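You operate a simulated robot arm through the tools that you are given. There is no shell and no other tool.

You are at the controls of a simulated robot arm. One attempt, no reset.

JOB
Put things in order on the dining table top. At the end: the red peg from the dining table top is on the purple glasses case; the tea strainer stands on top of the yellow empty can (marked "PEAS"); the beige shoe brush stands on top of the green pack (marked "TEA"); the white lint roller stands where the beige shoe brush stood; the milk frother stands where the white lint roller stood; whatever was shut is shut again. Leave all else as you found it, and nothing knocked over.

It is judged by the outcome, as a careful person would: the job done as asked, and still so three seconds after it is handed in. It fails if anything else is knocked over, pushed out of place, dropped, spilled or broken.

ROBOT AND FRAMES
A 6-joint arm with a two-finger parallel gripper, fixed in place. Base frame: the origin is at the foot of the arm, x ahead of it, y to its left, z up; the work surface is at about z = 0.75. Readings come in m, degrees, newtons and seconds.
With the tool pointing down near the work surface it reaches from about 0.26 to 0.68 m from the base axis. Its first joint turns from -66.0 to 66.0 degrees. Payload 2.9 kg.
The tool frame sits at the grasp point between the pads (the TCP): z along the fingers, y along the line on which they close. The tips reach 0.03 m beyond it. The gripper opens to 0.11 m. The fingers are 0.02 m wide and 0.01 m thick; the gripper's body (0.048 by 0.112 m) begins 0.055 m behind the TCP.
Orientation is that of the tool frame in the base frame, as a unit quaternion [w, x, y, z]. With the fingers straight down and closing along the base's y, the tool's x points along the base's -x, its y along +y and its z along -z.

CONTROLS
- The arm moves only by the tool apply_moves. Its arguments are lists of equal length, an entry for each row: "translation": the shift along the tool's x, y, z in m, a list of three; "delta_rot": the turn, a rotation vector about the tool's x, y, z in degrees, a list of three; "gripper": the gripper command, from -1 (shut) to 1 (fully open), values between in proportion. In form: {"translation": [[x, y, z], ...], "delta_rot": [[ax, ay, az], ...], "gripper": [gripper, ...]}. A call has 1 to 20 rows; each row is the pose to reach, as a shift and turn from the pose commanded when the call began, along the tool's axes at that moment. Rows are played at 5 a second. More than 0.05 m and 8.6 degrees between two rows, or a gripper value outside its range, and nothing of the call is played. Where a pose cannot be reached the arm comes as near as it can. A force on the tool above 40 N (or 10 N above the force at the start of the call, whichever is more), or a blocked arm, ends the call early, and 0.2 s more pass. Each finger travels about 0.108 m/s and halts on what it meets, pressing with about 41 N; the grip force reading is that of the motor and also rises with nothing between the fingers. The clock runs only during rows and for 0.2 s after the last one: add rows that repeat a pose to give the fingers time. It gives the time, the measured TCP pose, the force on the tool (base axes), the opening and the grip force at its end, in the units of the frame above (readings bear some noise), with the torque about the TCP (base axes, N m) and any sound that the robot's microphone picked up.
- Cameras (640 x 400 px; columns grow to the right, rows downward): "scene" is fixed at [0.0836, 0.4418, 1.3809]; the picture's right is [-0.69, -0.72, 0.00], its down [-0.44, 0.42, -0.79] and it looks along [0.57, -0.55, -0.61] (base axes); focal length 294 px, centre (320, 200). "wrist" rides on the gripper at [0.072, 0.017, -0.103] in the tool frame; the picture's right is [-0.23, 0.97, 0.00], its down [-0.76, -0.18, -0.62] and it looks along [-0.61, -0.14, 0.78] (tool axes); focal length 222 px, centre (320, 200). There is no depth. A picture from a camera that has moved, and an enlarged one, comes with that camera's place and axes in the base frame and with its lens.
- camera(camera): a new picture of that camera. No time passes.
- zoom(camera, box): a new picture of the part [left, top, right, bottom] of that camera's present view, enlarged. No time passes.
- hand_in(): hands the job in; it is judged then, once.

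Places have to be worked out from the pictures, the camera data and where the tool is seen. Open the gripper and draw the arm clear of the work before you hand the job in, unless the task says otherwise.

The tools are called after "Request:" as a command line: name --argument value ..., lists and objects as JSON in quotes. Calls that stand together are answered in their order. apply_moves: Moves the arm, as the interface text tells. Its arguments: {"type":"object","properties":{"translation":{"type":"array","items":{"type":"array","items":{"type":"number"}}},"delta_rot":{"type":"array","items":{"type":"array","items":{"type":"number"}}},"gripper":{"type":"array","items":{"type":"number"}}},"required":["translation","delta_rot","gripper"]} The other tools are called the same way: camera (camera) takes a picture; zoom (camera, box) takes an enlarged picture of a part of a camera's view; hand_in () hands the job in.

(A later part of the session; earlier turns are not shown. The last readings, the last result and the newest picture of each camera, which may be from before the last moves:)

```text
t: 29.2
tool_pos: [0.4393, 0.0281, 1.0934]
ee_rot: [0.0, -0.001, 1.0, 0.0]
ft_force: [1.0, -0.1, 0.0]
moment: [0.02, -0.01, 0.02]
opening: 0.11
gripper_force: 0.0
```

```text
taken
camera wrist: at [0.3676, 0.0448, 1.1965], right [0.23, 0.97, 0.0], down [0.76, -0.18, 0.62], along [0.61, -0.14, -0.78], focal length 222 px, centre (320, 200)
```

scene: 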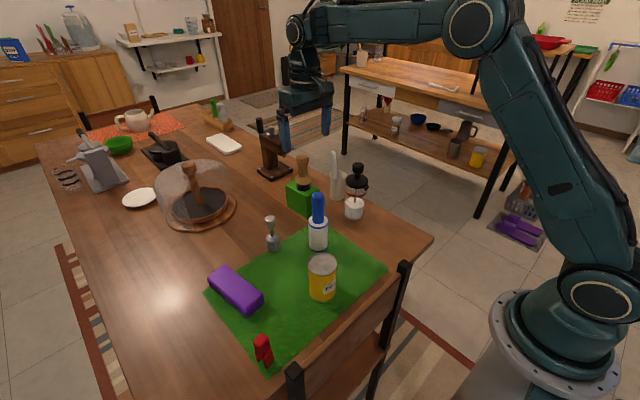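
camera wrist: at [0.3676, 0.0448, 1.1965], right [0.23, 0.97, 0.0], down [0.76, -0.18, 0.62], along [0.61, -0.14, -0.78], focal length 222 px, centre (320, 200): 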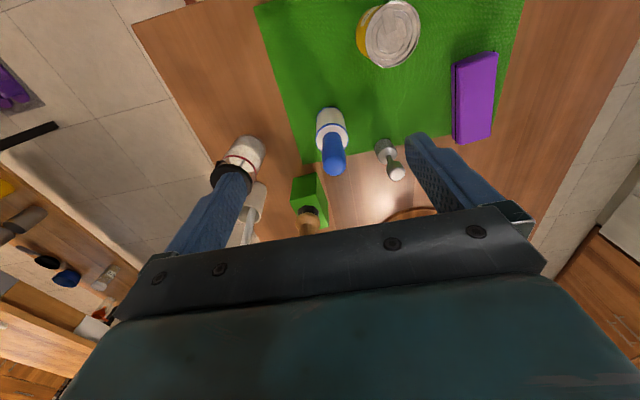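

Request:
zoom --camera "wrist" --box '[280, 90, 440, 210]'

Request:
zoom --camera "wrist" --box '[330, 0, 510, 120]'

```text
3.33 times, centred on (360, 150) of wrist
camera zoom: at [0.3676, 0.0448, 1.1965], right [0.23, 0.97, 0.0], down [0.76, -0.18, 0.62], along [0.61, -0.14, -0.78], focal length 740 px, centre (187, 367)
```

zoom: 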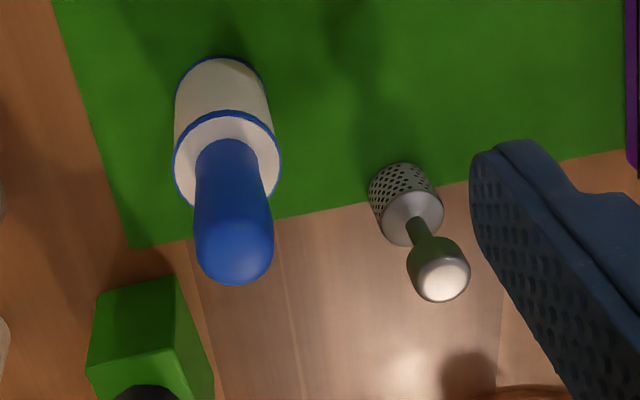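

```text
3.33 times, centred on (420, 60) of wrist
camera zoom: at [0.3676, 0.0448, 1.1965], right [0.23, 0.97, 0.0], down [0.76, -0.18, 0.62], along [0.61, -0.14, -0.78], focal length 740 px, centre (-13, 667)
```

zoom: 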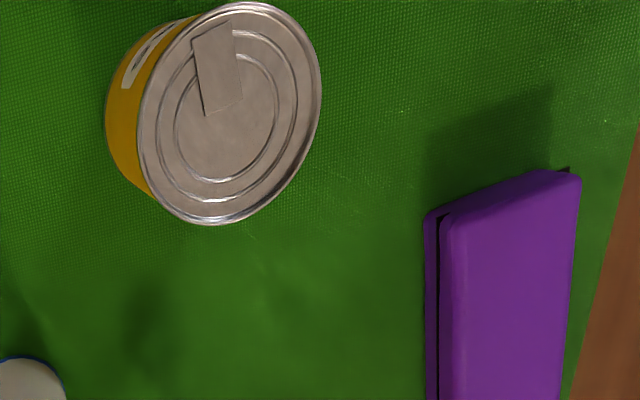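

Lint roller centre is about (.518,.030), handle top z≈.947. Moving over it with tips still above, then checking.

Request:
apply_moves --translation '[[-0.025, 0.001, 0], [-0.05, 0.002, 0.02], [-0.07, 0.002, 0.05], [-0.079, 0.002, 0.08], [-0.079, 0.002, 0.095], [-0.079, 0.002, 0.095]]' --delta_rot '[[0, 0, 0], [0, 0, 0], [0, 0, 0], [0, 0, 0], [0, 0, 0], [0, 0, 0]]' --gripper '[1, 1, 1, 1, 1, 1]'

Request:
camera --camera "wrist"

Request:
zoom --camera "scene" --box '[240, 100, 400, 260]'

```text
t: 30.6
tool_pos: [0.5175, 0.03, 0.997]
ee_rot: [-0.001, 0.0, 1.0, 0.0]
ft_force: [0.3, -0.6, 0.0]
moment: [0.0, 0.0, -0.02]
opening: 0.1099
gripper_force: 0.1
```

```text
taken
camera wrist: at [0.4453, 0.0462, 1.1004], right [0.23, 0.97, 0.0], down [0.76, -0.18, 0.62], along [0.61, -0.14, -0.78], focal length 222 px, centre (320, 200)
```

wrist: 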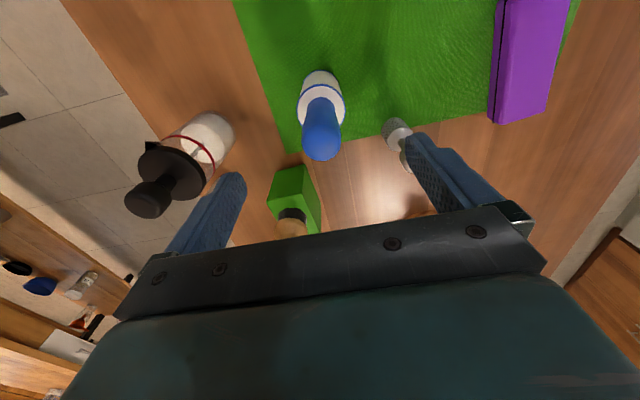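

```text
2.50 times, centred on (320, 180) of scene
camera zoom: at [0.0836, 0.4418, 1.3809], right [-0.69, -0.72, 0.0], down [-0.44, 0.42, -0.79], along [0.57, -0.55, -0.61], focal length 735 px, centre (320, 250)
```

zoom: 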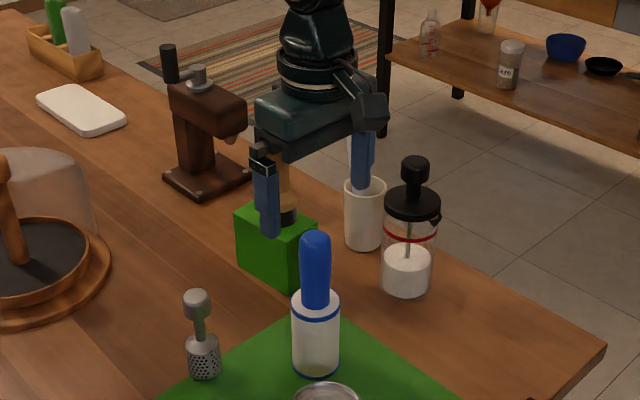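

Aligned on the handle. Descending to z≈0.905 and gripping the blue handle.

Request:
apply_moves --translation '[[0, 0.001, 0.03], [0, 0.001, 0.06], [0, 0.001, 0.08], [0, 0.001, 0.092], [0, 0.001, 0.092], [0, 0.001, 0.092], [0, 0.001, 0.092], [0, 0.001, 0.092], [0, 0.001, 0.092]]' --delta_rot '[[0, 0, 0], [0, 0, 0], [0, 0, 0], [0, 0, 0], [0, 0, 0], [0, 0, 0], [0, 0, 0], [0, 0, 0], [0, 0, 0]]' --gripper '[1, 1, 1, 1, 1, 0.2, -0.4, -1, -1]'

Request:
camera --camera "wrist"

Request:
zoom --camera "scene" --box '[240, 100, 400, 260]'

```text
t: 32.6
tool_pos: [0.517, 0.0313, 0.9068]
ee_rot: [0.0, 0.0, 1.0, 0.001]
ft_force: [-0.4, -0.3, 0.0]
moment: [0.01, -0.02, -0.04]
opening: 0.0336
gripper_force: 41.1
```

```text
taken
camera wrist: at [0.4457, 0.047, 1.0093], right [0.23, 0.97, 0.0], down [0.76, -0.18, 0.62], along [0.61, -0.14, -0.78], focal length 222 px, centre (320, 200)
```

wrist: 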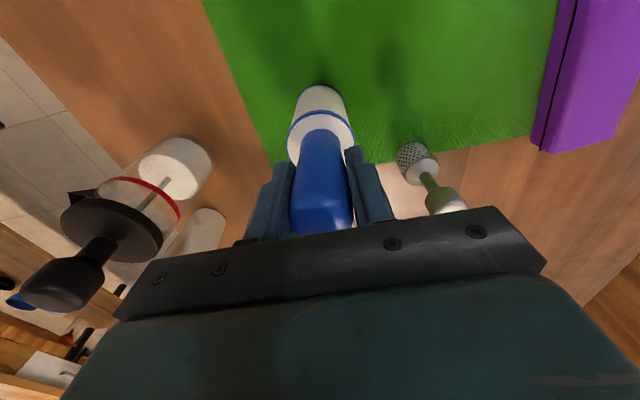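

```text
2.50 times, centred on (320, 180) of scene
camera zoom: at [0.0836, 0.4418, 1.3809], right [-0.69, -0.72, 0.0], down [-0.44, 0.42, -0.79], along [0.57, -0.55, -0.61], focal length 735 px, centre (320, 250)
```

zoom: 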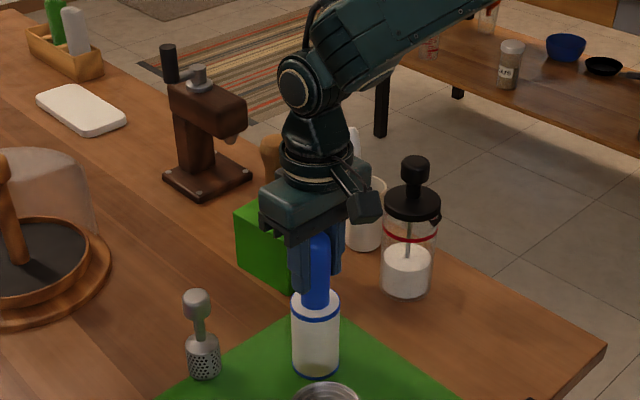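

Gripped at (.517,.031). Lifting 15 cm, then moving back in x and across to the brush's former spot.

Request:
apply_moves --translation '[[0, 0, -0.01], [0, 0, -0.04], [0, 0, -0.08], [0, 0, -0.12], [0, 0, -0.15], [0.03, 0, -0.15], [0.065, -0.01, -0.15], [0.09, -0.04, -0.15], [0.097, -0.075, -0.15], [0.097, -0.11, -0.15], [0.097, -0.145, -0.15], [0.097, -0.175, -0.15], [0.097, -0.192, -0.15], [0.097, -0.199, -0.15], [0.097, -0.199, -0.15]]' --delta_rot '[[0, 0, 0], [0, 0, 0], [0, 0, 0], [0, 0, 0], [0, 0, 0], [0, 0, 0], [0, 0, 0], [0, 0, 0], [0, 0, 0], [0, 0, 0], [0, 0, 0], [0, 0, 0], [0, 0, 0], [0, 0, 0], [0, 0, 0]]' --gripper '[-1, -1, -1, -1, -1, -1, -1, -1, -1, -1, -1, -1, -1, -1, -1]'

Request:
camera --camera "scene"

Request:
camera --camera "wrist"

```text
t: 35.8
tool_pos: [0.4209, -0.1668, 1.058]
ee_rot: [0.0, 0.0, 1.0, 0.001]
ft_force: [0.0, 1.4, -1.1]
moment: [0.02, 0.0, 0.0]
opening: 0.0337
gripper_force: 41.6
```

```text
taken
```

scene: 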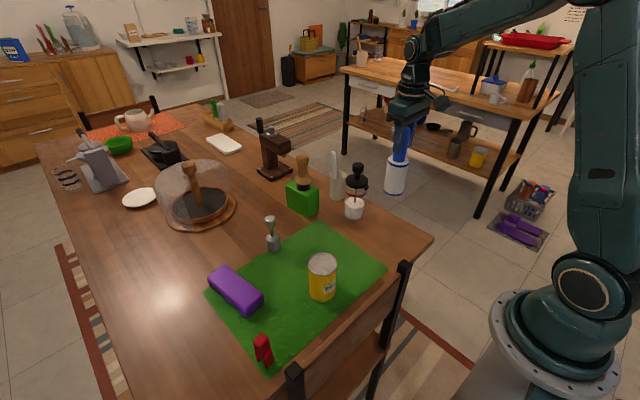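

```text
taken
camera wrist: at [0.3496, -0.15, 1.1594], right [0.23, 0.97, 0.0], down [0.76, -0.18, 0.62], along [0.61, -0.14, -0.78], focal length 222 px, centre (320, 200)
```

wrist: 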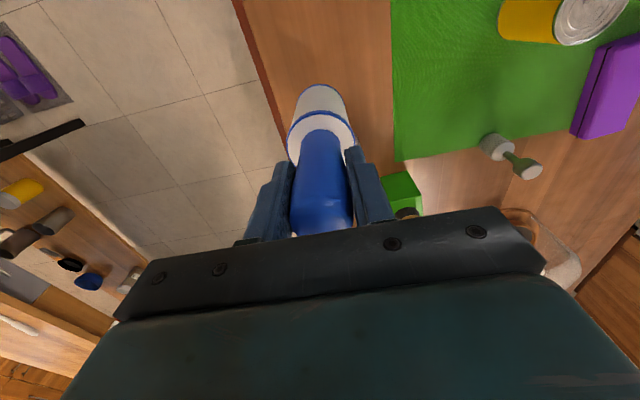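

Above the brush's former spot. Descending to just above the table.

Request:
apply_moves --translation '[[0, -0.001, 0.03], [0, -0.001, 0.06], [0, -0.001, 0.09], [0, -0.001, 0.115], [0, -0.001, 0.135], [0, -0.001, 0.145], [0, -0.001, 0.145]]' --delta_rot '[[0, 0, 0], [0, 0, 0], [0, 0, 0], [0, 0, 0], [0, 0, 0], [0, 0, 0], [0, 0, 0]]' --gripper '[-1, -1, -1, -1, -1, -1, -1]'

Request:
zoom --camera "scene" --box '[310, 120, 450, 260]'

```text
t: 37.4
tool_pos: [0.4213, -0.1663, 0.9109]
ee_rot: [0.0, 0.0, 1.0, 0.0]
ft_force: [0.2, 0.9, -2.4]
moment: [-0.03, 0.02, 0.05]
opening: 0.0336
gripper_force: 40.8
```

```text
2.86 times, centred on (380, 190) of scene
camera zoom: at [0.0836, 0.4418, 1.3809], right [-0.69, -0.72, 0.0], down [-0.44, 0.42, -0.79], along [0.57, -0.55, -0.61], focal length 840 px, centre (149, 229)
```

zoom: 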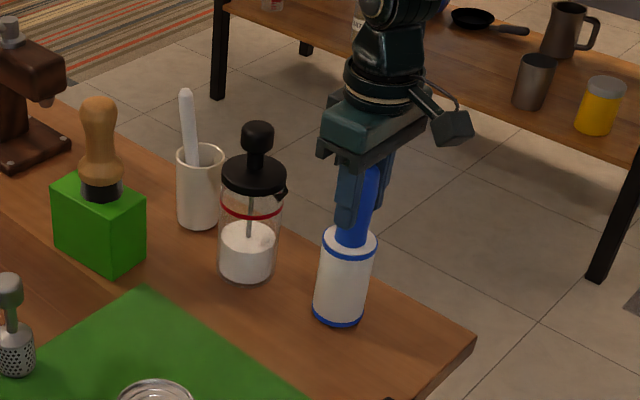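

The roller base image position matches the brush's former base. Lowering in 1 mm steps to touch down.

Request:
apply_moves --translation '[[0, 0, 0.0015], [0, 0, 0.003], [0, 0, 0.0045], [0, 0, 0.0045]]' --delta_rot '[[0, 0, 0], [0, 0, 0], [0, 0, 0], [0, 0, 0]]' --gripper '[-1, -1, -1, -1]'

```text
t: 38.4
tool_pos: [0.4203, -0.1674, 0.9076]
ee_rot: [0.001, 0.001, 1.0, 0.0]
ft_force: [-0.8, 0.8, -1.3]
moment: [-0.02, -0.02, -0.03]
opening: 0.0339
gripper_force: 41.4
```

Request:
apply_moves --translation '[[0, 0, 0.001], [0, 0, 0.002], [0, 0, 0.003], [0, 0, 0.003]]' --delta_rot '[[0, 0, 0], [0, 0, 0], [0, 0, 0], [0, 0, 0]]' --gripper '[-1, -1, -1, -1]'

```text
t: 39.4
tool_pos: [0.4216, -0.1684, 0.9064]
ee_rot: [0.002, 0.0, 1.0, 0.0]
ft_force: [-6.7, 3.0, 30.7]
moment: [0.1, 0.36, -0.07]
opening: 0.0338
gripper_force: 41.2
```

Touched down (30 N at z≈.906). Easing up to take off the load.

Request:
apply_moves --translation '[[0, 0, -0.001], [0, 0, -0.002], [0, 0, -0.002]]' --delta_rot '[[0, 0, 0], [0, 0, 0], [0, 0, 0]]' --gripper '[-1, -1, -1]'

```text
t: 40.2
tool_pos: [0.4215, -0.1673, 0.9063]
ee_rot: [0.001, 0.0, 1.0, 0.0]
ft_force: [3.9, -2.1, 9.6]
moment: [-0.34, -0.8, -0.03]
opening: 0.0337
gripper_force: 41.4
```

Request:
apply_moves --translation '[[0, 0, -0.0007], [0, 0, -0.0012], [0, 0, -0.0012]]' --delta_rot '[[0, 0, 0], [0, 0, 0], [0, 0, 0]]' --gripper '[-1, -1, -1]'

Request:
zoom --camera "scene" --box '[310, 120, 450, 260]'

```text
t: 41.0
tool_pos: [0.4189, -0.1683, 0.9086]
ee_rot: [-0.001, 0.0, 1.0, 0.0]
ft_force: [0.0, -0.2, -1.3]
moment: [-0.01, -0.02, 0.03]
opening: 0.0334
gripper_force: 40.6
```

```text
2.86 times, centred on (380, 190) of scene
camera zoom: at [0.0836, 0.4418, 1.3809], right [-0.69, -0.72, 0.0], down [-0.44, 0.42, -0.79], along [0.57, -0.55, -0.61], focal length 840 px, centre (149, 229)
```

zoom: 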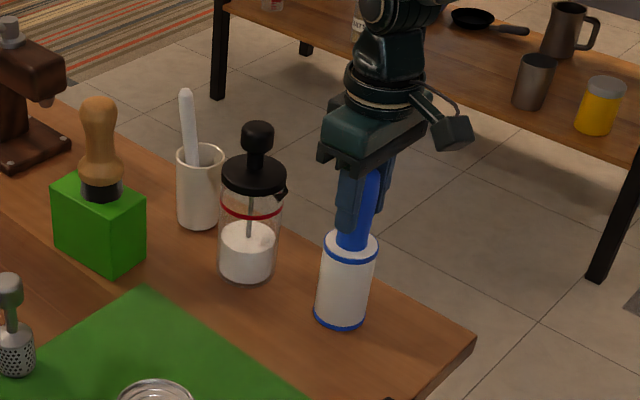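

Essentially zero load; opening the gripper gently.

Request:
apply_moves --translation '[[0, 0, 0.0006], [0, 0, 0.0006], [0, 0, 0.0006], [0, 0, 0.0006], [0, 0, 0.0006], [0, 0, 0.0006]]' --delta_rot '[[0, 0, 0], [0, 0, 0], [0, 0, 0], [0, 0, 0], [0, 0, 0], [0, 0, 0]]' --gripper '[-0.36, -0.2, 0.1, 0.4, 0.5, 0.5]'

Request:
zoom --camera "scene" --box '[310, 120, 450, 260]'

Request:
camera --camera "wrist"

```text
t: 42.4
tool_pos: [0.42, -0.1683, 0.9084]
ee_rot: [-0.001, 0.001, 1.0, 0.0]
ft_force: [-0.4, 0.7, 0.0]
moment: [0.01, -0.03, -0.03]
opening: 0.0826
gripper_force: 0.0
```

```text
2.86 times, centred on (380, 190) of scene
camera zoom: at [0.0836, 0.4418, 1.3809], right [-0.69, -0.72, 0.0], down [-0.44, 0.42, -0.79], along [0.57, -0.55, -0.61], focal length 840 px, centre (149, 229)
```

zoom: 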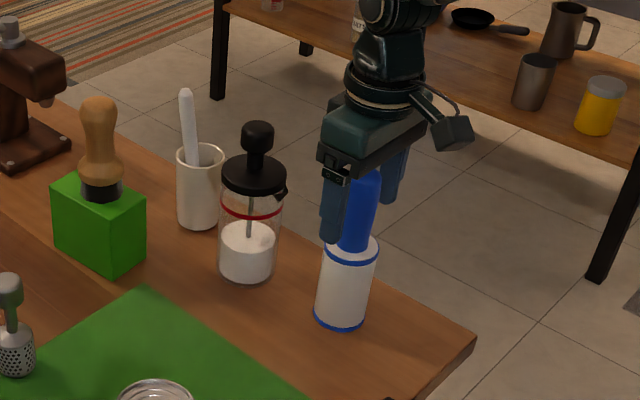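

```text
taken
camera wrist: at [0.3487, -0.1516, 1.0099], right [0.23, 0.97, 0.0], down [0.76, -0.18, 0.62], along [0.61, -0.14, -0.78], focal length 222 px, centre (320, 200)
```

wrist: 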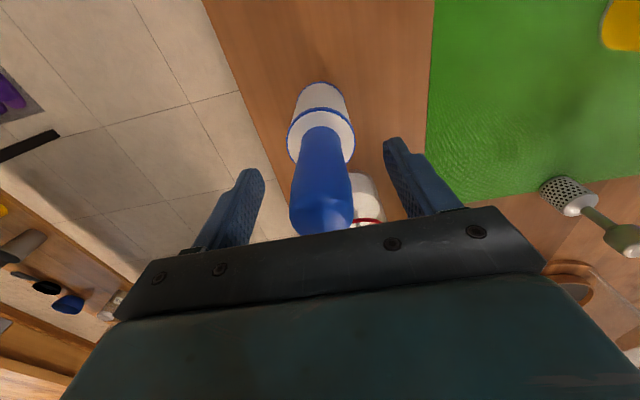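

Roller stands upright. Raising the gripper straight up.

Request:
apply_moves --translation '[[0, 0, -0.02], [0, 0, -0.05], [0, 0, -0.09], [0, 0, -0.13], [0, 0, -0.16], [0, 0, -0.17]]' --delta_rot '[[0, 0, 0], [0, 0, 0], [0, 0, 0], [0, 0, 0], [0, 0, 0], [0, 0, 0]]' --gripper '[0.5, 0.5, 0.5, 0.7, 1, 1]'

Request:
camera --camera "wrist"

Request:
camera --camera "scene"

```text
t: 43.8
tool_pos: [0.4214, -0.1681, 1.078]
ee_rot: [0.0, 0.0, 1.0, 0.0]
ft_force: [-1.1, 0.0, 0.1]
moment: [0.02, -0.02, -0.04]
opening: 0.1099
gripper_force: 0.1
```

```text
taken
camera wrist: at [0.3503, -0.151, 1.1808], right [0.23, 0.97, 0.0], down [0.76, -0.18, 0.62], along [0.61, -0.14, -0.78], focal length 222 px, centre (320, 200)
```

wrist: 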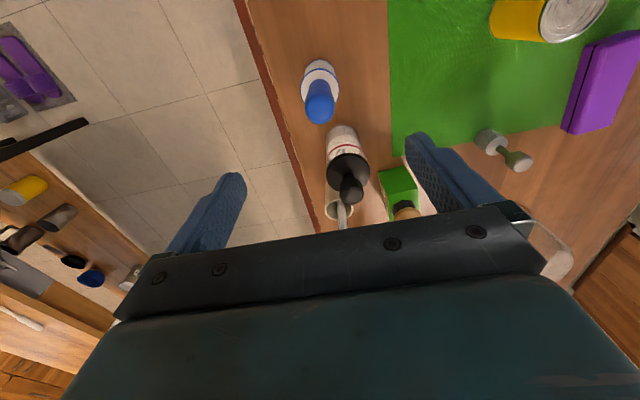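

```text
taken
```

scene: 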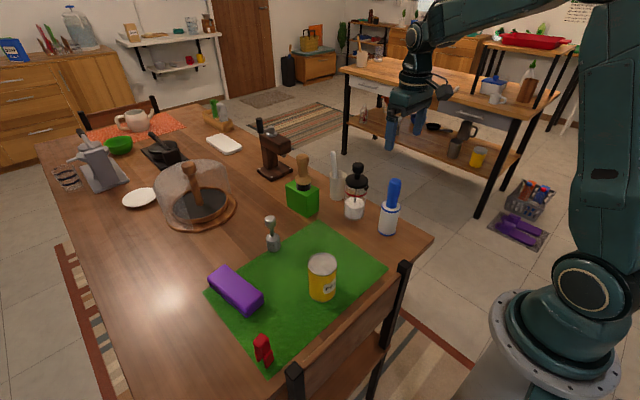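

Roller placed. Next the frother: zoom in on it from the current wrist view to fix its position and spout direction.

Request:
zoom --camera "wrist" --box '[280, 50, 440, 220]'

Request:
zoom --camera "scene" --box '[310, 140, 410, 240]'

```text
2.35 times, centred on (360, 135) of wrist
camera zoom: at [0.3503, -0.151, 1.1808], right [0.23, 0.97, 0.0], down [0.76, -0.18, 0.62], along [0.61, -0.14, -0.78], focal length 523 px, centre (226, 353)
```

zoom: 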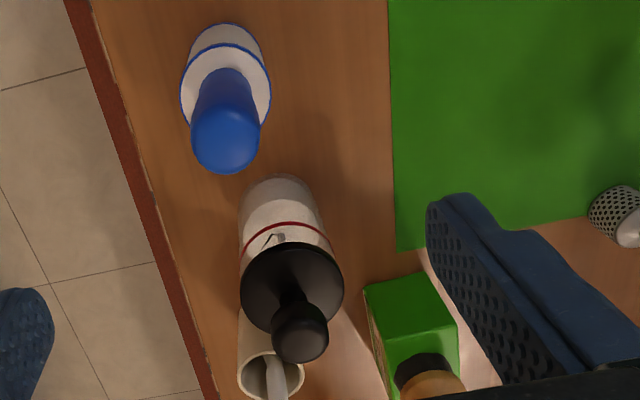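

```text
4.00 times, centred on (360, 190) of scene
camera zoom: at [0.0836, 0.4418, 1.3809], right [-0.69, -0.72, 0.0], down [-0.44, 0.42, -0.79], along [0.57, -0.55, -0.61], focal length 1176 px, centre (160, 240)
```

zoom: 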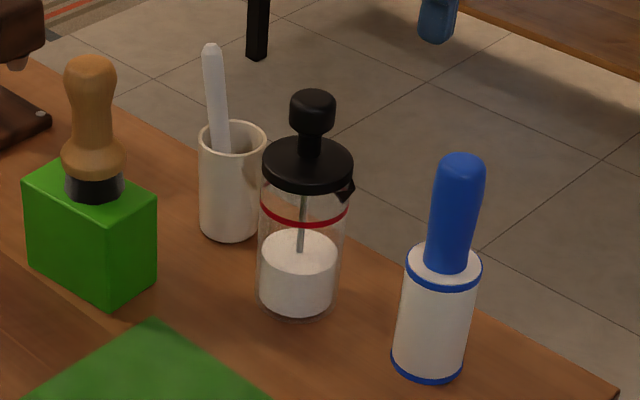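

Frother centre judged at (.537,-.149), lid top z≈.889, knob top z≈.941, spout pointing toward -x, so closing along y is clear of it. Moving above with the tips over the knob.

Request:
apply_moves --translation '[[-0.03, 0.005, 0], [-0.06, 0.01, 0.01], [-0.09, 0.015, 0.03], [-0.11, 0.019, 0.05], [-0.116, 0.019, 0.07], [-0.116, 0.019, 0.07]]' --delta_rot '[[0, 0, 0], [0, 0, 0], [0, 0, 0], [0, 0, 0], [0, 0, 0], [0, 0, 0]]' --gripper '[1, 1, 1, 1, 1, 1]'

Request:
camera --camera "wrist"

Request:
zoom --camera "scene" --box '[300, 90, 440, 240]'

```text
t: 45.2
tool_pos: [0.5379, -0.1489, 1.0067]
ee_rot: [0.0, 0.0, 1.0, 0.0]
ft_force: [0.3, 0.0, 0.0]
moment: [0.02, 0.02, -0.03]
opening: 0.1103
gripper_force: 0.1
```

```text
taken
camera wrist: at [0.4649, -0.1322, 1.1091], right [0.23, 0.97, 0.0], down [0.76, -0.18, 0.62], along [0.61, -0.14, -0.78], focal length 222 px, centre (320, 200)
```

wrist: 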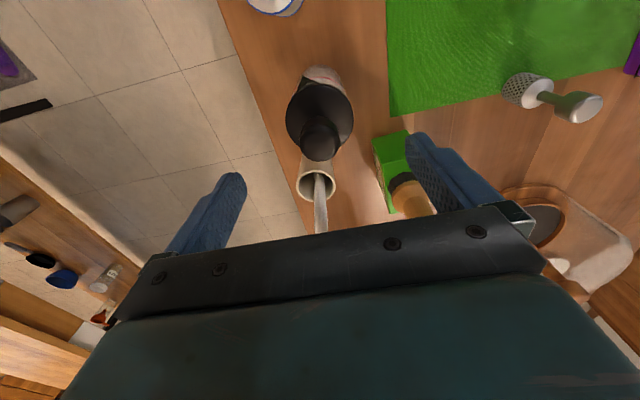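

```text
2.67 times, centred on (370, 165) of scene
camera zoom: at [0.0836, 0.4418, 1.3809], right [-0.69, -0.72, 0.0], down [-0.44, 0.42, -0.79], along [0.57, -0.55, -0.61], focal length 784 px, centre (187, 293)
```

zoom: 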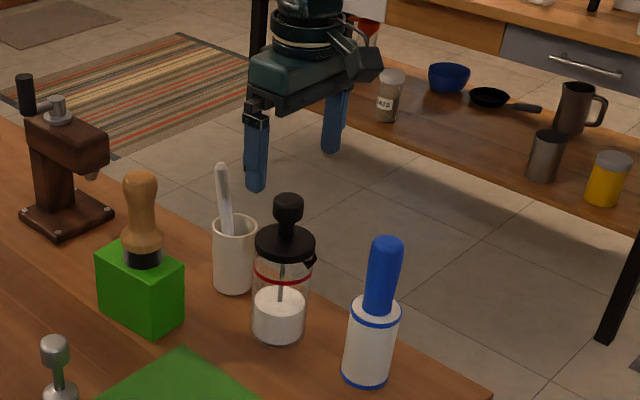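

Centred over the lid. Descending to z≈.893, then closing on the lid/jar neck.

Request:
apply_moves --translation '[[0, 0, 0.03], [0, 0, 0.06], [0, 0, 0.085], [0, 0, 0.1], [0, 0, 0.108], [0, 0, 0.113], [0, 0, 0.113]]' --delta_rot '[[0, 0, 0], [0, 0, 0], [0, 0, 0], [0, 0, 0], [0, 0, 0], [0, 0, 0], [0, 0, 0]]' --gripper '[1, 1, 1, 1, 1, 1, 1]'

Request:
camera --camera "wrist"

Request:
zoom --camera "scene" --box '[310, 130, 420, 240]'

```text
t: 46.8
tool_pos: [0.5359, -0.1491, 0.8941]
ee_rot: [0.0, 0.0, 1.0, 0.0]
ft_force: [0.2, -0.2, 0.4]
moment: [0.0, -0.01, 0.01]
opening: 0.1101
gripper_force: 0.1
```

```text
taken
camera wrist: at [0.465, -0.1325, 0.9969], right [0.23, 0.97, 0.0], down [0.76, -0.18, 0.62], along [0.61, -0.14, -0.78], focal length 222 px, centre (320, 200)
```

wrist: 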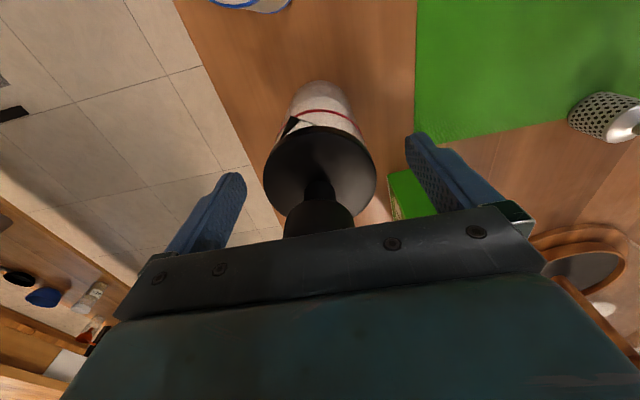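

```text
3.64 times, centred on (365, 185) of scene
camera zoom: at [0.0836, 0.4418, 1.3809], right [-0.69, -0.72, 0.0], down [-0.44, 0.42, -0.79], along [0.57, -0.55, -0.61], focal length 1069 px, centre (156, 254)
```

zoom: 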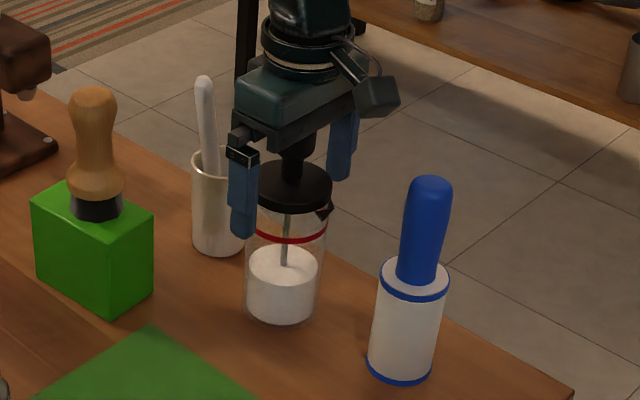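

Well placed around the lid; closing.

Request:
apply_moves --translation '[[0, 0, 0], [0, 0, 0], [0, 0, 0], [0, 0, 0], [0, 0, 0]]' --delta_rot '[[0, 0, 0], [0, 0, 0], [0, 0, 0], [0, 0, 0], [0, 0, 0]]' --gripper '[0.5, 0.3, 0.1, -1, -1]'

Request:
zoom --camera "scene" --box '[310, 130, 420, 240]'

Request:
camera --camera "wrist"

```text
t: 48.0
tool_pos: [0.536, -0.149, 0.8941]
ee_rot: [-0.001, -0.001, 1.0, 0.0]
ft_force: [-0.1, -1.4, 1.5]
moment: [-0.07, -0.04, -0.03]
opening: 0.0662
gripper_force: 41.1
```

```text
3.64 times, centred on (365, 185) of scene
camera zoom: at [0.0836, 0.4417, 1.3809], right [-0.69, -0.72, 0.0], down [-0.44, 0.42, -0.79], along [0.57, -0.55, -0.61], focal length 1069 px, centre (156, 254)
```

zoom: 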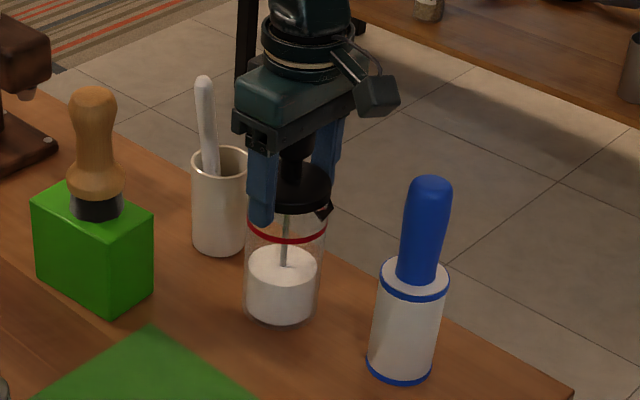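

```text
taken
camera wrist: at [0.4651, -0.1327, 0.9973], right [0.23, 0.97, 0.0], down [0.76, -0.18, 0.62], along [0.61, -0.14, -0.78], focal length 222 px, centre (320, 200)
```

wrist: 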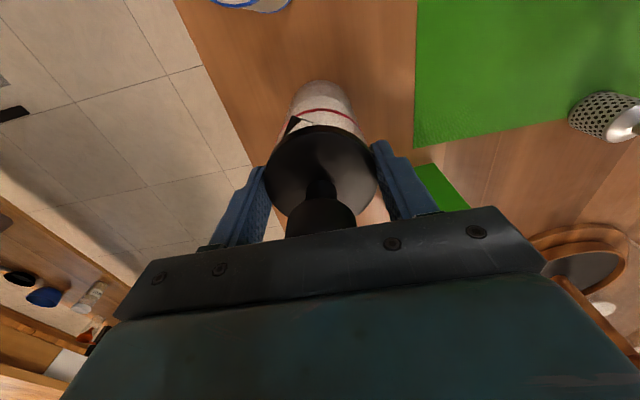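

Gripped at 66 mm width. Lifting just 8 mm to verify that the jar comes with the lid.

Request:
apply_moves --translation '[[0, 0, -0.003], [0, 0, -0.006], [0, 0, -0.01], [0, 0, -0.01]]' --delta_rot '[[0, 0, 0], [0, 0, 0], [0, 0, 0], [0, 0, 0]]' --gripper '[-1, -1, -1, -1]'

Request:
zoom --camera "scene" --box '[310, 130, 420, 240]'

Request:
camera --camera "wrist"

```text
t: 49.0
tool_pos: [0.5373, -0.149, 0.9045]
ee_rot: [0.0, 0.0, 1.0, 0.0]
ft_force: [-0.5, 0.7, -2.6]
moment: [0.0, 0.02, 0.02]
opening: 0.0663
gripper_force: 40.9
```

```text
3.64 times, centred on (365, 185) of scene
camera zoom: at [0.0837, 0.4418, 1.3809], right [-0.69, -0.72, 0.0], down [-0.44, 0.42, -0.79], along [0.57, -0.55, -0.61], focal length 1069 px, centre (156, 254)
```

zoom: 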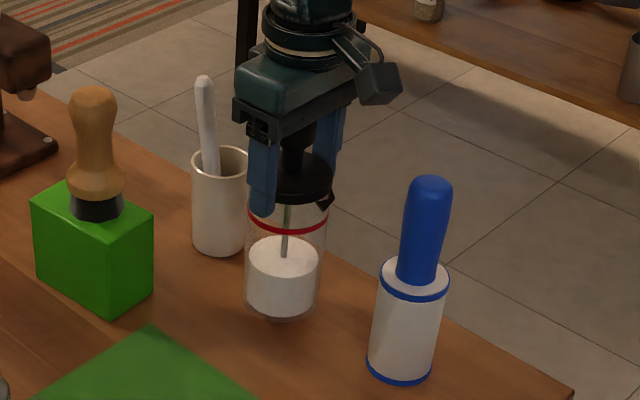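

```text
taken
camera wrist: at [0.4652, -0.1328, 1.0071], right [0.23, 0.97, 0.0], down [0.76, -0.18, 0.62], along [0.61, -0.14, -0.78], focal length 222 px, centre (320, 200)
```

wrist: 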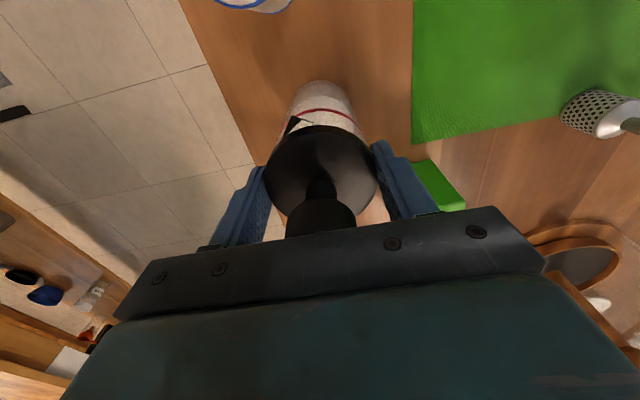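

The whole jar lifts with the lid. Raising to 7 cm clearance, then moving to the lint roller's old spot (.518,.031).

Request:
apply_moves --translation '[[0, 0, -0.02], [0, 0, -0.045], [0, 0, -0.06], [0.003, 0.02, -0.06], [0.006, 0.05, -0.06], [0.009, 0.08, -0.06], [0.012, 0.11, -0.06], [0.015, 0.14, -0.06], [0.017, 0.165, -0.06], [0.018, 0.178, -0.06], [0.018, 0.18, -0.06], [0.018, 0.18, -0.06]]' --delta_rot '[[0, 0, 0], [0, 0, 0], [0, 0, 0], [0, 0, 0], [0, 0, 0], [0, 0, 0], [0, 0, 0], [0, 0, 0], [0, 0, 0], [0, 0, 0], [0, 0, 0], [0, 0, 0]]' --gripper '[-1, -1, -1, -1, -1, -1, -1, -1, -1, -1, -1, -1]'

Request:
zoom --camera "scene" --box '[240, 110, 400, 270]'

Request:
camera --camera "wrist"

```text
t: 51.6
tool_pos: [0.5171, 0.0308, 0.9644]
ee_rot: [0.0, 0.0, 1.0, 0.001]
ft_force: [0.6, 0.2, -2.4]
moment: [0.01, 0.01, -0.01]
opening: 0.0664
gripper_force: 41.2
```

```text
2.50 times, centred on (320, 190) of scene
camera zoom: at [0.0837, 0.4418, 1.3809], right [-0.69, -0.72, 0.0], down [-0.44, 0.42, -0.79], along [0.57, -0.55, -0.61], focal length 735 px, centre (320, 225)
```

zoom: 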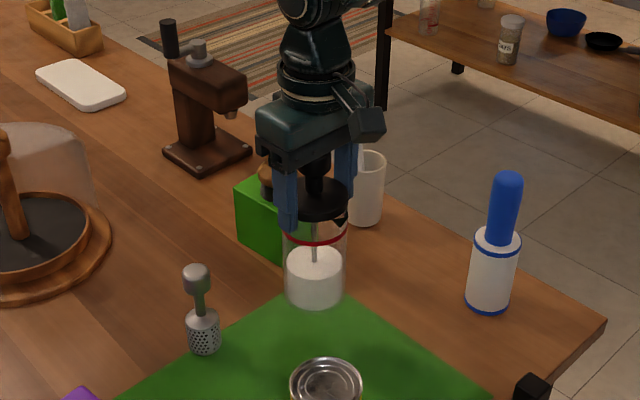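

```text
taken
camera wrist: at [0.446, 0.0469, 1.0661], right [0.23, 0.97, 0.0], down [0.76, -0.18, 0.62], along [0.61, -0.14, -0.78], focal length 222 px, centre (320, 200)
```

wrist: 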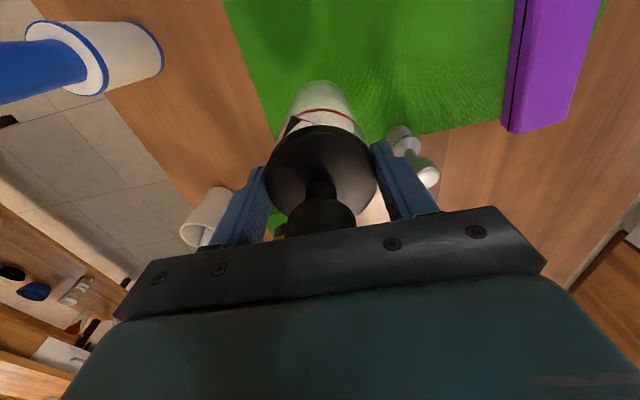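

Above the lint roller's old spot. Lowering to just above the mat.

Request:
apply_moves --translation '[[-0.001, 0, 0.02], [-0.001, 0, 0.04], [-0.001, 0, 0.055], [-0.001, 0, 0.064], [-0.001, 0, 0.067], [-0.001, 0, 0.067]]' --delta_rot '[[0, 0, 0], [0, 0, 0], [0, 0, 0], [0, 0, 0], [0, 0, 0], [0, 0, 0]]' --gripper '[-1, -1, -1, -1, -1, -1]'

Request:
zoom --camera "scene" --box '[245, 170, 345, 260]'

```text
t: 53.0
tool_pos: [0.5197, 0.0291, 0.8963]
ee_rot: [0.0, 0.0, 1.0, -0.001]
ft_force: [1.1, -1.0, -3.0]
moment: [0.02, 0.02, 0.01]
opening: 0.0662
gripper_force: 41.1
```

```text
4.44 times, centred on (295, 215) of scene
camera zoom: at [0.0837, 0.4418, 1.3809], right [-0.69, -0.72, 0.0], down [-0.44, 0.42, -0.79], along [0.57, -0.55, -0.61], focal length 1306 px, centre (431, 133)
```

zoom: 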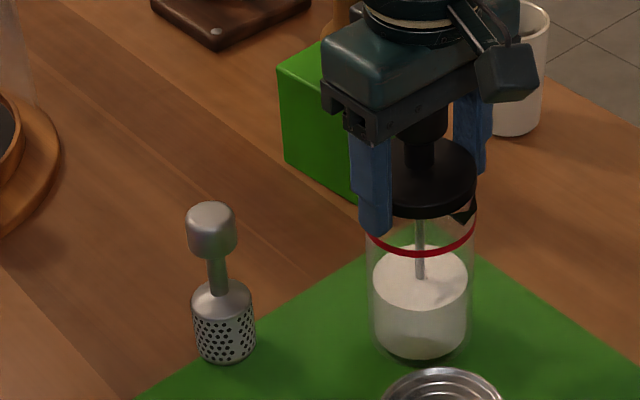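

Base is nearly exactly where the roller stood; applying a 3 mm correction toward the camera, then touching down in small steps.

Request:
apply_moves --translation '[[0.002, 0.001, 0], [0.003, 0.002, 0.001], [0.003, 0.002, 0.002], [0.003, 0.002, 0.003], [0.003, 0.002, 0.003]]' --delta_rot '[[0, 0, 0], [0, 0, 0], [0, 0, 0], [0, 0, 0], [0, 0, 0]]' --gripper '[-1, -1, -1, -1, -1]'

```text
t: 54.2
tool_pos: [0.5166, 0.0332, 0.895]
ee_rot: [0.0, 0.0, 1.0, 0.0]
ft_force: [-5.0, 0.0, 12.7]
moment: [-0.06, 0.64, -0.11]
opening: 0.066
gripper_force: 41.2
```

Touched down (≈13 N). Ease up slightly, then release.

Request:
apply_moves --translation '[[0, 0, -0.0005], [0, 0, -0.001], [0, 0, -0.001]]' --delta_rot '[[0, 0, 0], [0, 0, 0], [0, 0, 0]]' --gripper '[-1, -1, -1]'

```text
t: 55.0
tool_pos: [0.5172, 0.033, 0.8958]
ee_rot: [0.001, 0.0, 1.0, 0.0]
ft_force: [0.6, -1.8, 4.6]
moment: [-0.17, -0.16, -0.1]
opening: 0.0661
gripper_force: 41.2
```

Request:
apply_moves --translation '[[0, 0, -0.0005], [0, 0, -0.0005], [0, 0, -0.0005], [0, 0, -0.0005], [0, 0, -0.0005], [0, 0, -0.0005], [0, 0, -0.0005]]' --delta_rot '[[0, 0, 0], [0, 0, 0], [0, 0, 0], [0, 0, 0], [0, 0, 0], [0, 0, 0], [0, 0, 0]]' --gripper '[-1, 0.25, 0.35, 0.6, 0.8, 1, 1]'

Request:
zoom --camera "scene" --box '[245, 150, 365, 270]'

Request:
camera --camera "wrist"

```text
t: 56.6
tool_pos: [0.5164, 0.0335, 0.8954]
ee_rot: [0.0, 0.0, 1.0, 0.0]
ft_force: [0.1, 0.5, 0.2]
moment: [0.03, 0.04, 0.01]
opening: 0.1101
gripper_force: 0.1
```

```text
3.33 times, centred on (305, 210) of scene
camera zoom: at [0.0836, 0.4418, 1.3809], right [-0.69, -0.72, 0.0], down [-0.44, 0.42, -0.79], along [0.57, -0.55, -0.61], focal length 980 px, centre (370, 167)
```

zoom: 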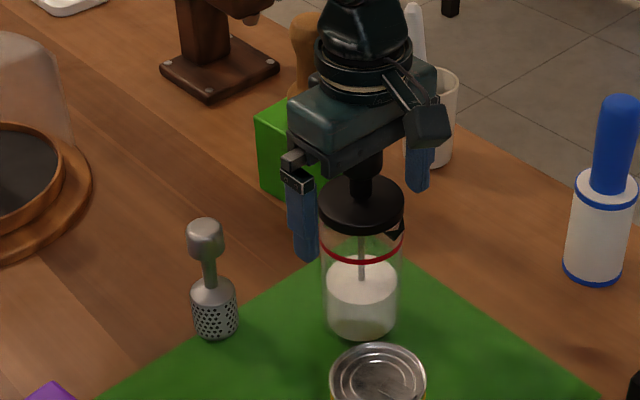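

```text
taken
camera wrist: at [0.4449, 0.0495, 0.998], right [0.23, 0.97, 0.0], down [0.76, -0.18, 0.62], along [0.61, -0.14, -0.78], focal length 222 px, centre (320, 200)
```

wrist: 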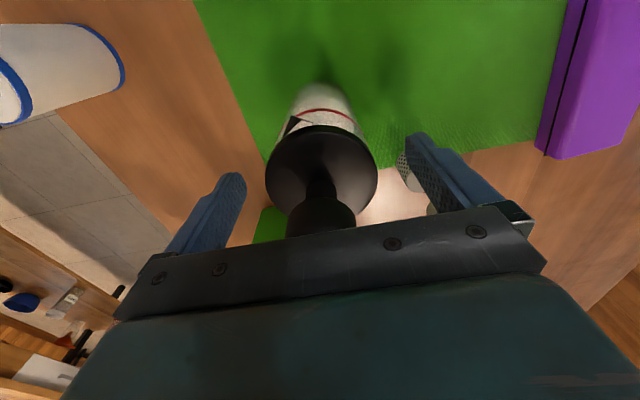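

Frother stands firmly on the spot. Raising straight up, clear of the knob.

Request:
apply_moves --translation '[[0, 0, -0.02], [0, 0, -0.05], [0, 0, -0.09], [0, 0, -0.13], [0, 0, -0.15], [0.03, 0.02, -0.15], [0.06, 0.04, -0.15], [0.09, 0.055, -0.15], [0.12, 0.06, -0.15], [0.12, 0.06, -0.15]]' --delta_rot '[[0, 0, 0], [0, 0, 0], [0, 0, 0], [0, 0, 0], [0, 0, 0], [0, 0, 0], [0, 0, 0], [0, 0, 0], [0, 0, 0], [0, 0, 0]]' --gripper '[1, 1, 1, 1, 1, 1, 1, 1, 1, 1]'

Request:
camera --camera "wrist"

Request:
camera --camera "scene"

```text
t: 58.8
tool_pos: [0.3961, 0.0935, 1.0451]
ee_rot: [0.0, 0.0, 1.0, -0.001]
ft_force: [1.0, 0.2, -0.2]
moment: [0.03, -0.04, -0.02]
opening: 0.11
gripper_force: 0.0
```

```text
taken
camera wrist: at [0.3252, 0.1101, 1.1482], right [0.23, 0.97, 0.0], down [0.76, -0.18, 0.62], along [0.61, -0.14, -0.78], focal length 222 px, centre (320, 200)
```

wrist: 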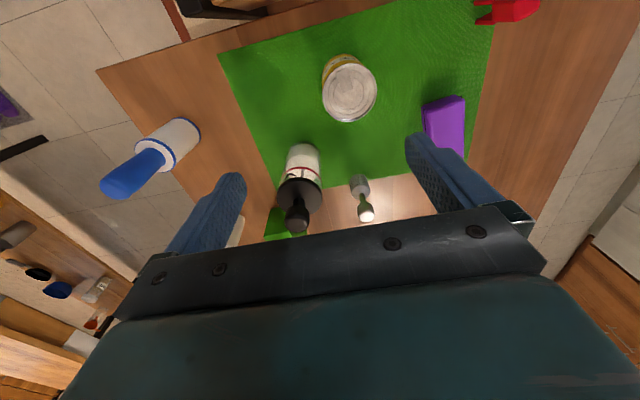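

```text
taken
```

scene: 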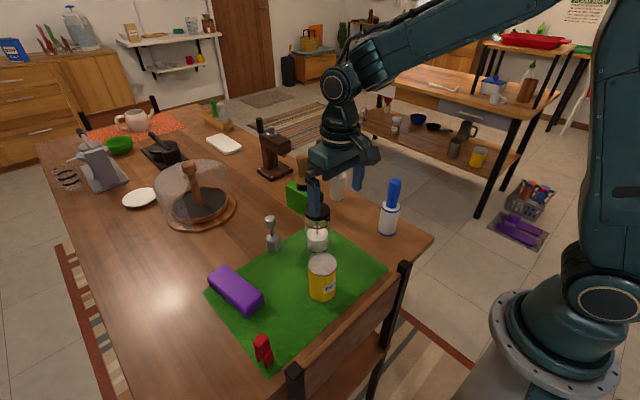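

Request:
zoom --camera "wrist" --box '[300, 30, 420, 140]'

Request:
zoom --camera "wrist" --box '[320, 150, 420, 240]'

Request:
zoom --camera "wrist" --box '[410, 0, 570, 170]'

Request:
zoom --camera "scene" --box '[290, 240, 350, 310]'

```text
3.64 times, centred on (360, 85) of wrist
camera zoom: at [0.3252, 0.1101, 1.1482], right [0.23, 0.97, 0.0], down [0.76, -0.18, 0.62], along [0.61, -0.14, -0.78], focal length 808 px, centre (174, 618)
```

zoom: 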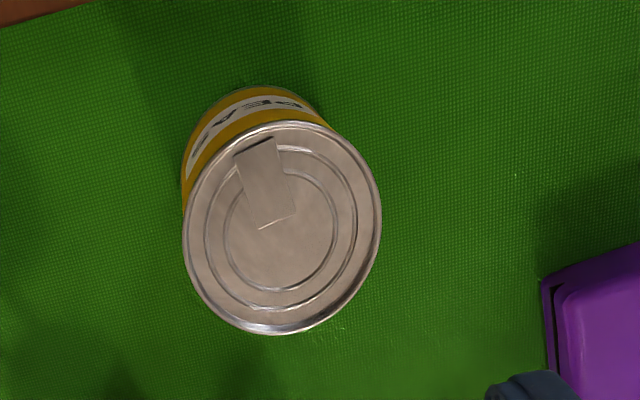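

```text
4.44 times, centred on (370, 195) of wrist
camera zoom: at [0.3252, 0.1101, 1.1482], right [0.23, 0.97, 0.0], down [0.76, -0.18, 0.62], along [0.61, -0.14, -0.78], focal length 987 px, centre (98, 222)
```

zoom: 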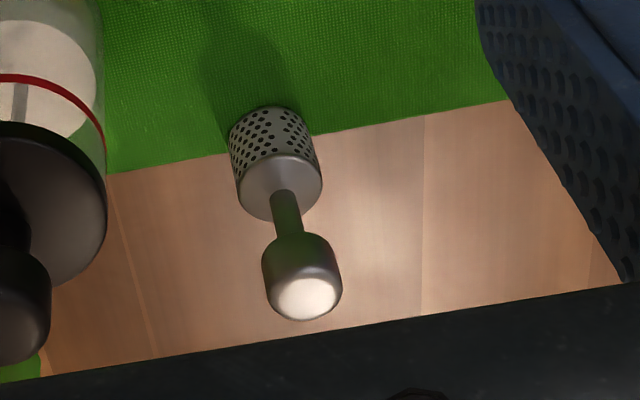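

```text
2.35 times, centred on (490, 85) of wrist
camera zoom: at [0.3252, 0.1101, 1.1482], right [0.23, 0.97, 0.0], down [0.76, -0.18, 0.62], along [0.61, -0.14, -0.78], focal length 523 px, centre (-80, 471)
```

zoom: 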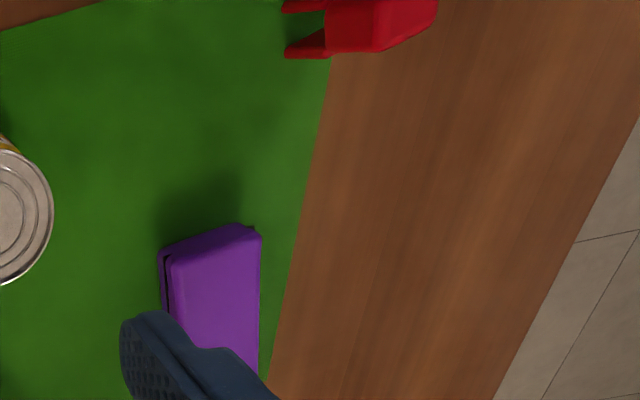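

```text
5.71 times, centred on (320, 275) of scene
camera zoom: at [0.0836, 0.4418, 1.3809], right [-0.69, -0.72, 0.0], down [-0.44, 0.42, -0.79], along [0.57, -0.55, -0.61], focal length 1679 px, centre (320, -229)
```

zoom: 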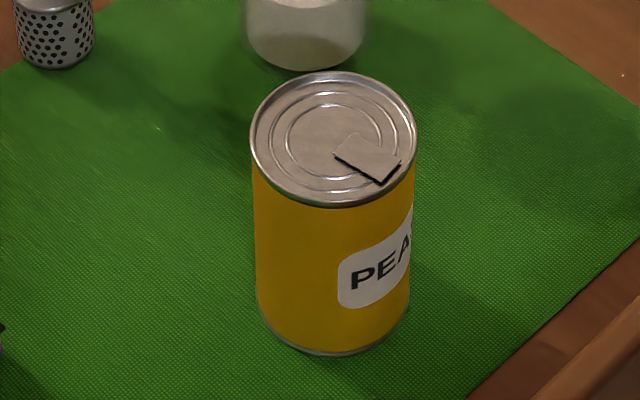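

Can centre ≈(.401,.130), top z≈.85, radius 33 mm, with an opener tab on the -x half of the lid; strainer ≈(.599,.130), ~12 cm tall with a 32 mm knob. Moving above the strainer.

Request:
apply_moves --translation '[[-0.03, 0.006, 0], [-0.065, 0.012, 0], [-0.1, 0.018, 0], [-0.135, 0.024, 0.01], [-0.17, 0.031, 0.03], [-0.195, 0.036, 0.06], [-0.203, 0.0365, 0.095], [-0.203, 0.0365, 0.095]]' --delta_rot '[[0, 0, 0], [0, 0, 0], [0, 0, 0], [0, 0, 0], [0, 0, 0], [0, 0, 0], [0, 0, 0], [0, 0, 0]]' --gripper '[1, 1, 1, 1, 1, 1, 1, 1]'

Request:
camera --camera "wrist"

Request:
zoom --camera "scene" --box '[210, 120, 370, 280]'

```text
t: 60.6
tool_pos: [0.5986, 0.1295, 0.9521]
ee_rot: [0.0, 0.0, 1.0, 0.0]
ft_force: [-0.1, -0.6, -0.1]
moment: [0.01, -0.04, 0.0]
opening: 0.1099
gripper_force: 0.0
```

```text
taken
camera wrist: at [0.5277, 0.1457, 1.0539], right [0.23, 0.97, 0.0], down [0.76, -0.18, 0.62], along [0.61, -0.14, -0.78], focal length 222 px, centre (320, 200)
```

wrist: 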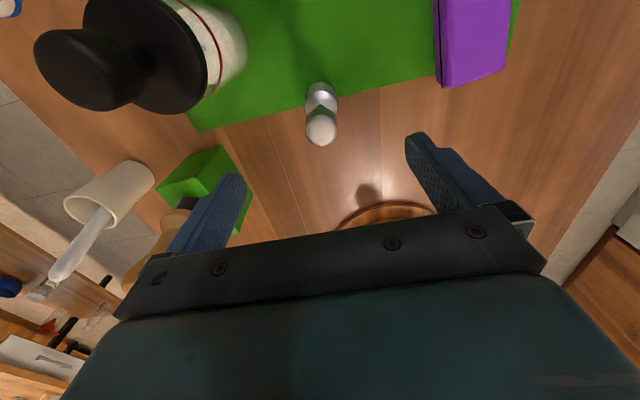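

```text
2.50 times, centred on (290, 200) of scene
camera zoom: at [0.0836, 0.4418, 1.3809], right [-0.69, -0.72, 0.0], down [-0.44, 0.42, -0.79], along [0.57, -0.55, -0.61], focal length 735 px, centre (395, 200)
```

zoom: 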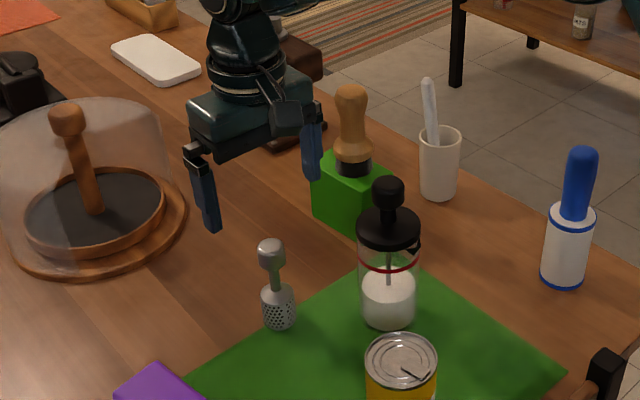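

Aligned with the strainer's knob. Descending and gripping it.

Request:
apply_moves --translation '[[-0.001, 0, 0.03], [-0.002, 0, 0.06], [-0.002, 0, 0.085], [-0.002, 0, 0.1], [-0.002, 0, 0.105], [-0.002, 0, 0.105], [-0.002, 0, 0.105], [-0.002, 0, 0.105], [-0.002, 0, 0.105], [-0.002, 0, 0.105]]' --delta_rot '[[0, 0, 0], [0, 0, 0], [0, 0, 0], [0, 0, 0], [0, 0, 0], [0, 0, 0], [0, 0, 0], [0, 0, 0], [0, 0, 0], [0, 0, 0]]' --gripper '[1, 1, 1, 1, 1, 0.3, -0.3, -1, -1, -1]'

Request:
camera --camera "wrist"

Request:
zoom --camera "scene" --box '[220, 150, 340, 270]'

```text
t: 62.8
tool_pos: [0.602, 0.1297, 0.8469]
ee_rot: [0.0, 0.0, 1.0, 0.0]
ft_force: [0.9, -0.6, 1.3]
moment: [0.01, -0.02, -0.03]
opening: 0.0284
gripper_force: 40.9
```

```text
taken
camera wrist: at [0.5304, 0.1464, 0.9497], right [0.23, 0.97, 0.0], down [0.76, -0.18, 0.62], along [0.61, -0.14, -0.78], focal length 222 px, centre (320, 200)
```

wrist: 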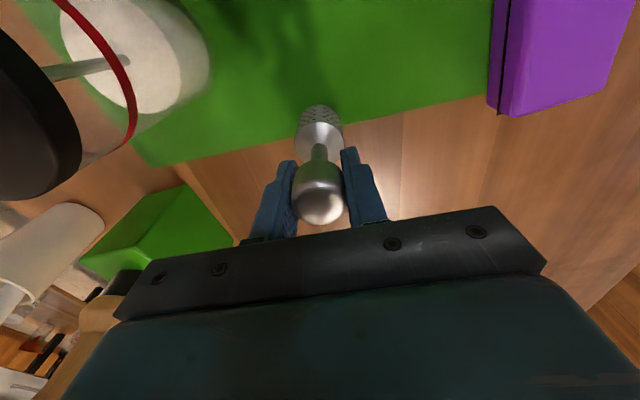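

```text
3.33 times, centred on (280, 210) of scene
camera zoom: at [0.0836, 0.4418, 1.3809], right [-0.69, -0.72, 0.0], down [-0.44, 0.42, -0.79], along [0.57, -0.55, -0.61], focal length 980 px, centre (453, 167)
```

zoom: 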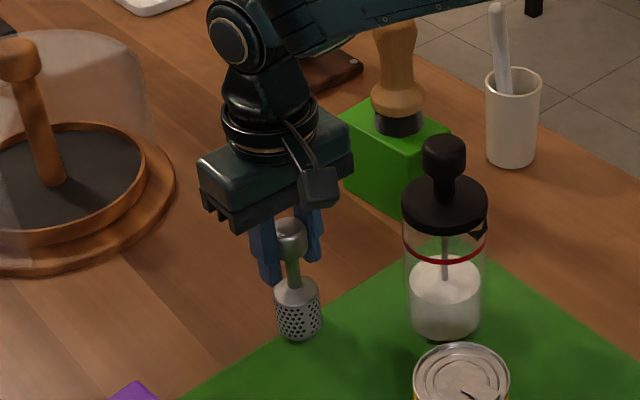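

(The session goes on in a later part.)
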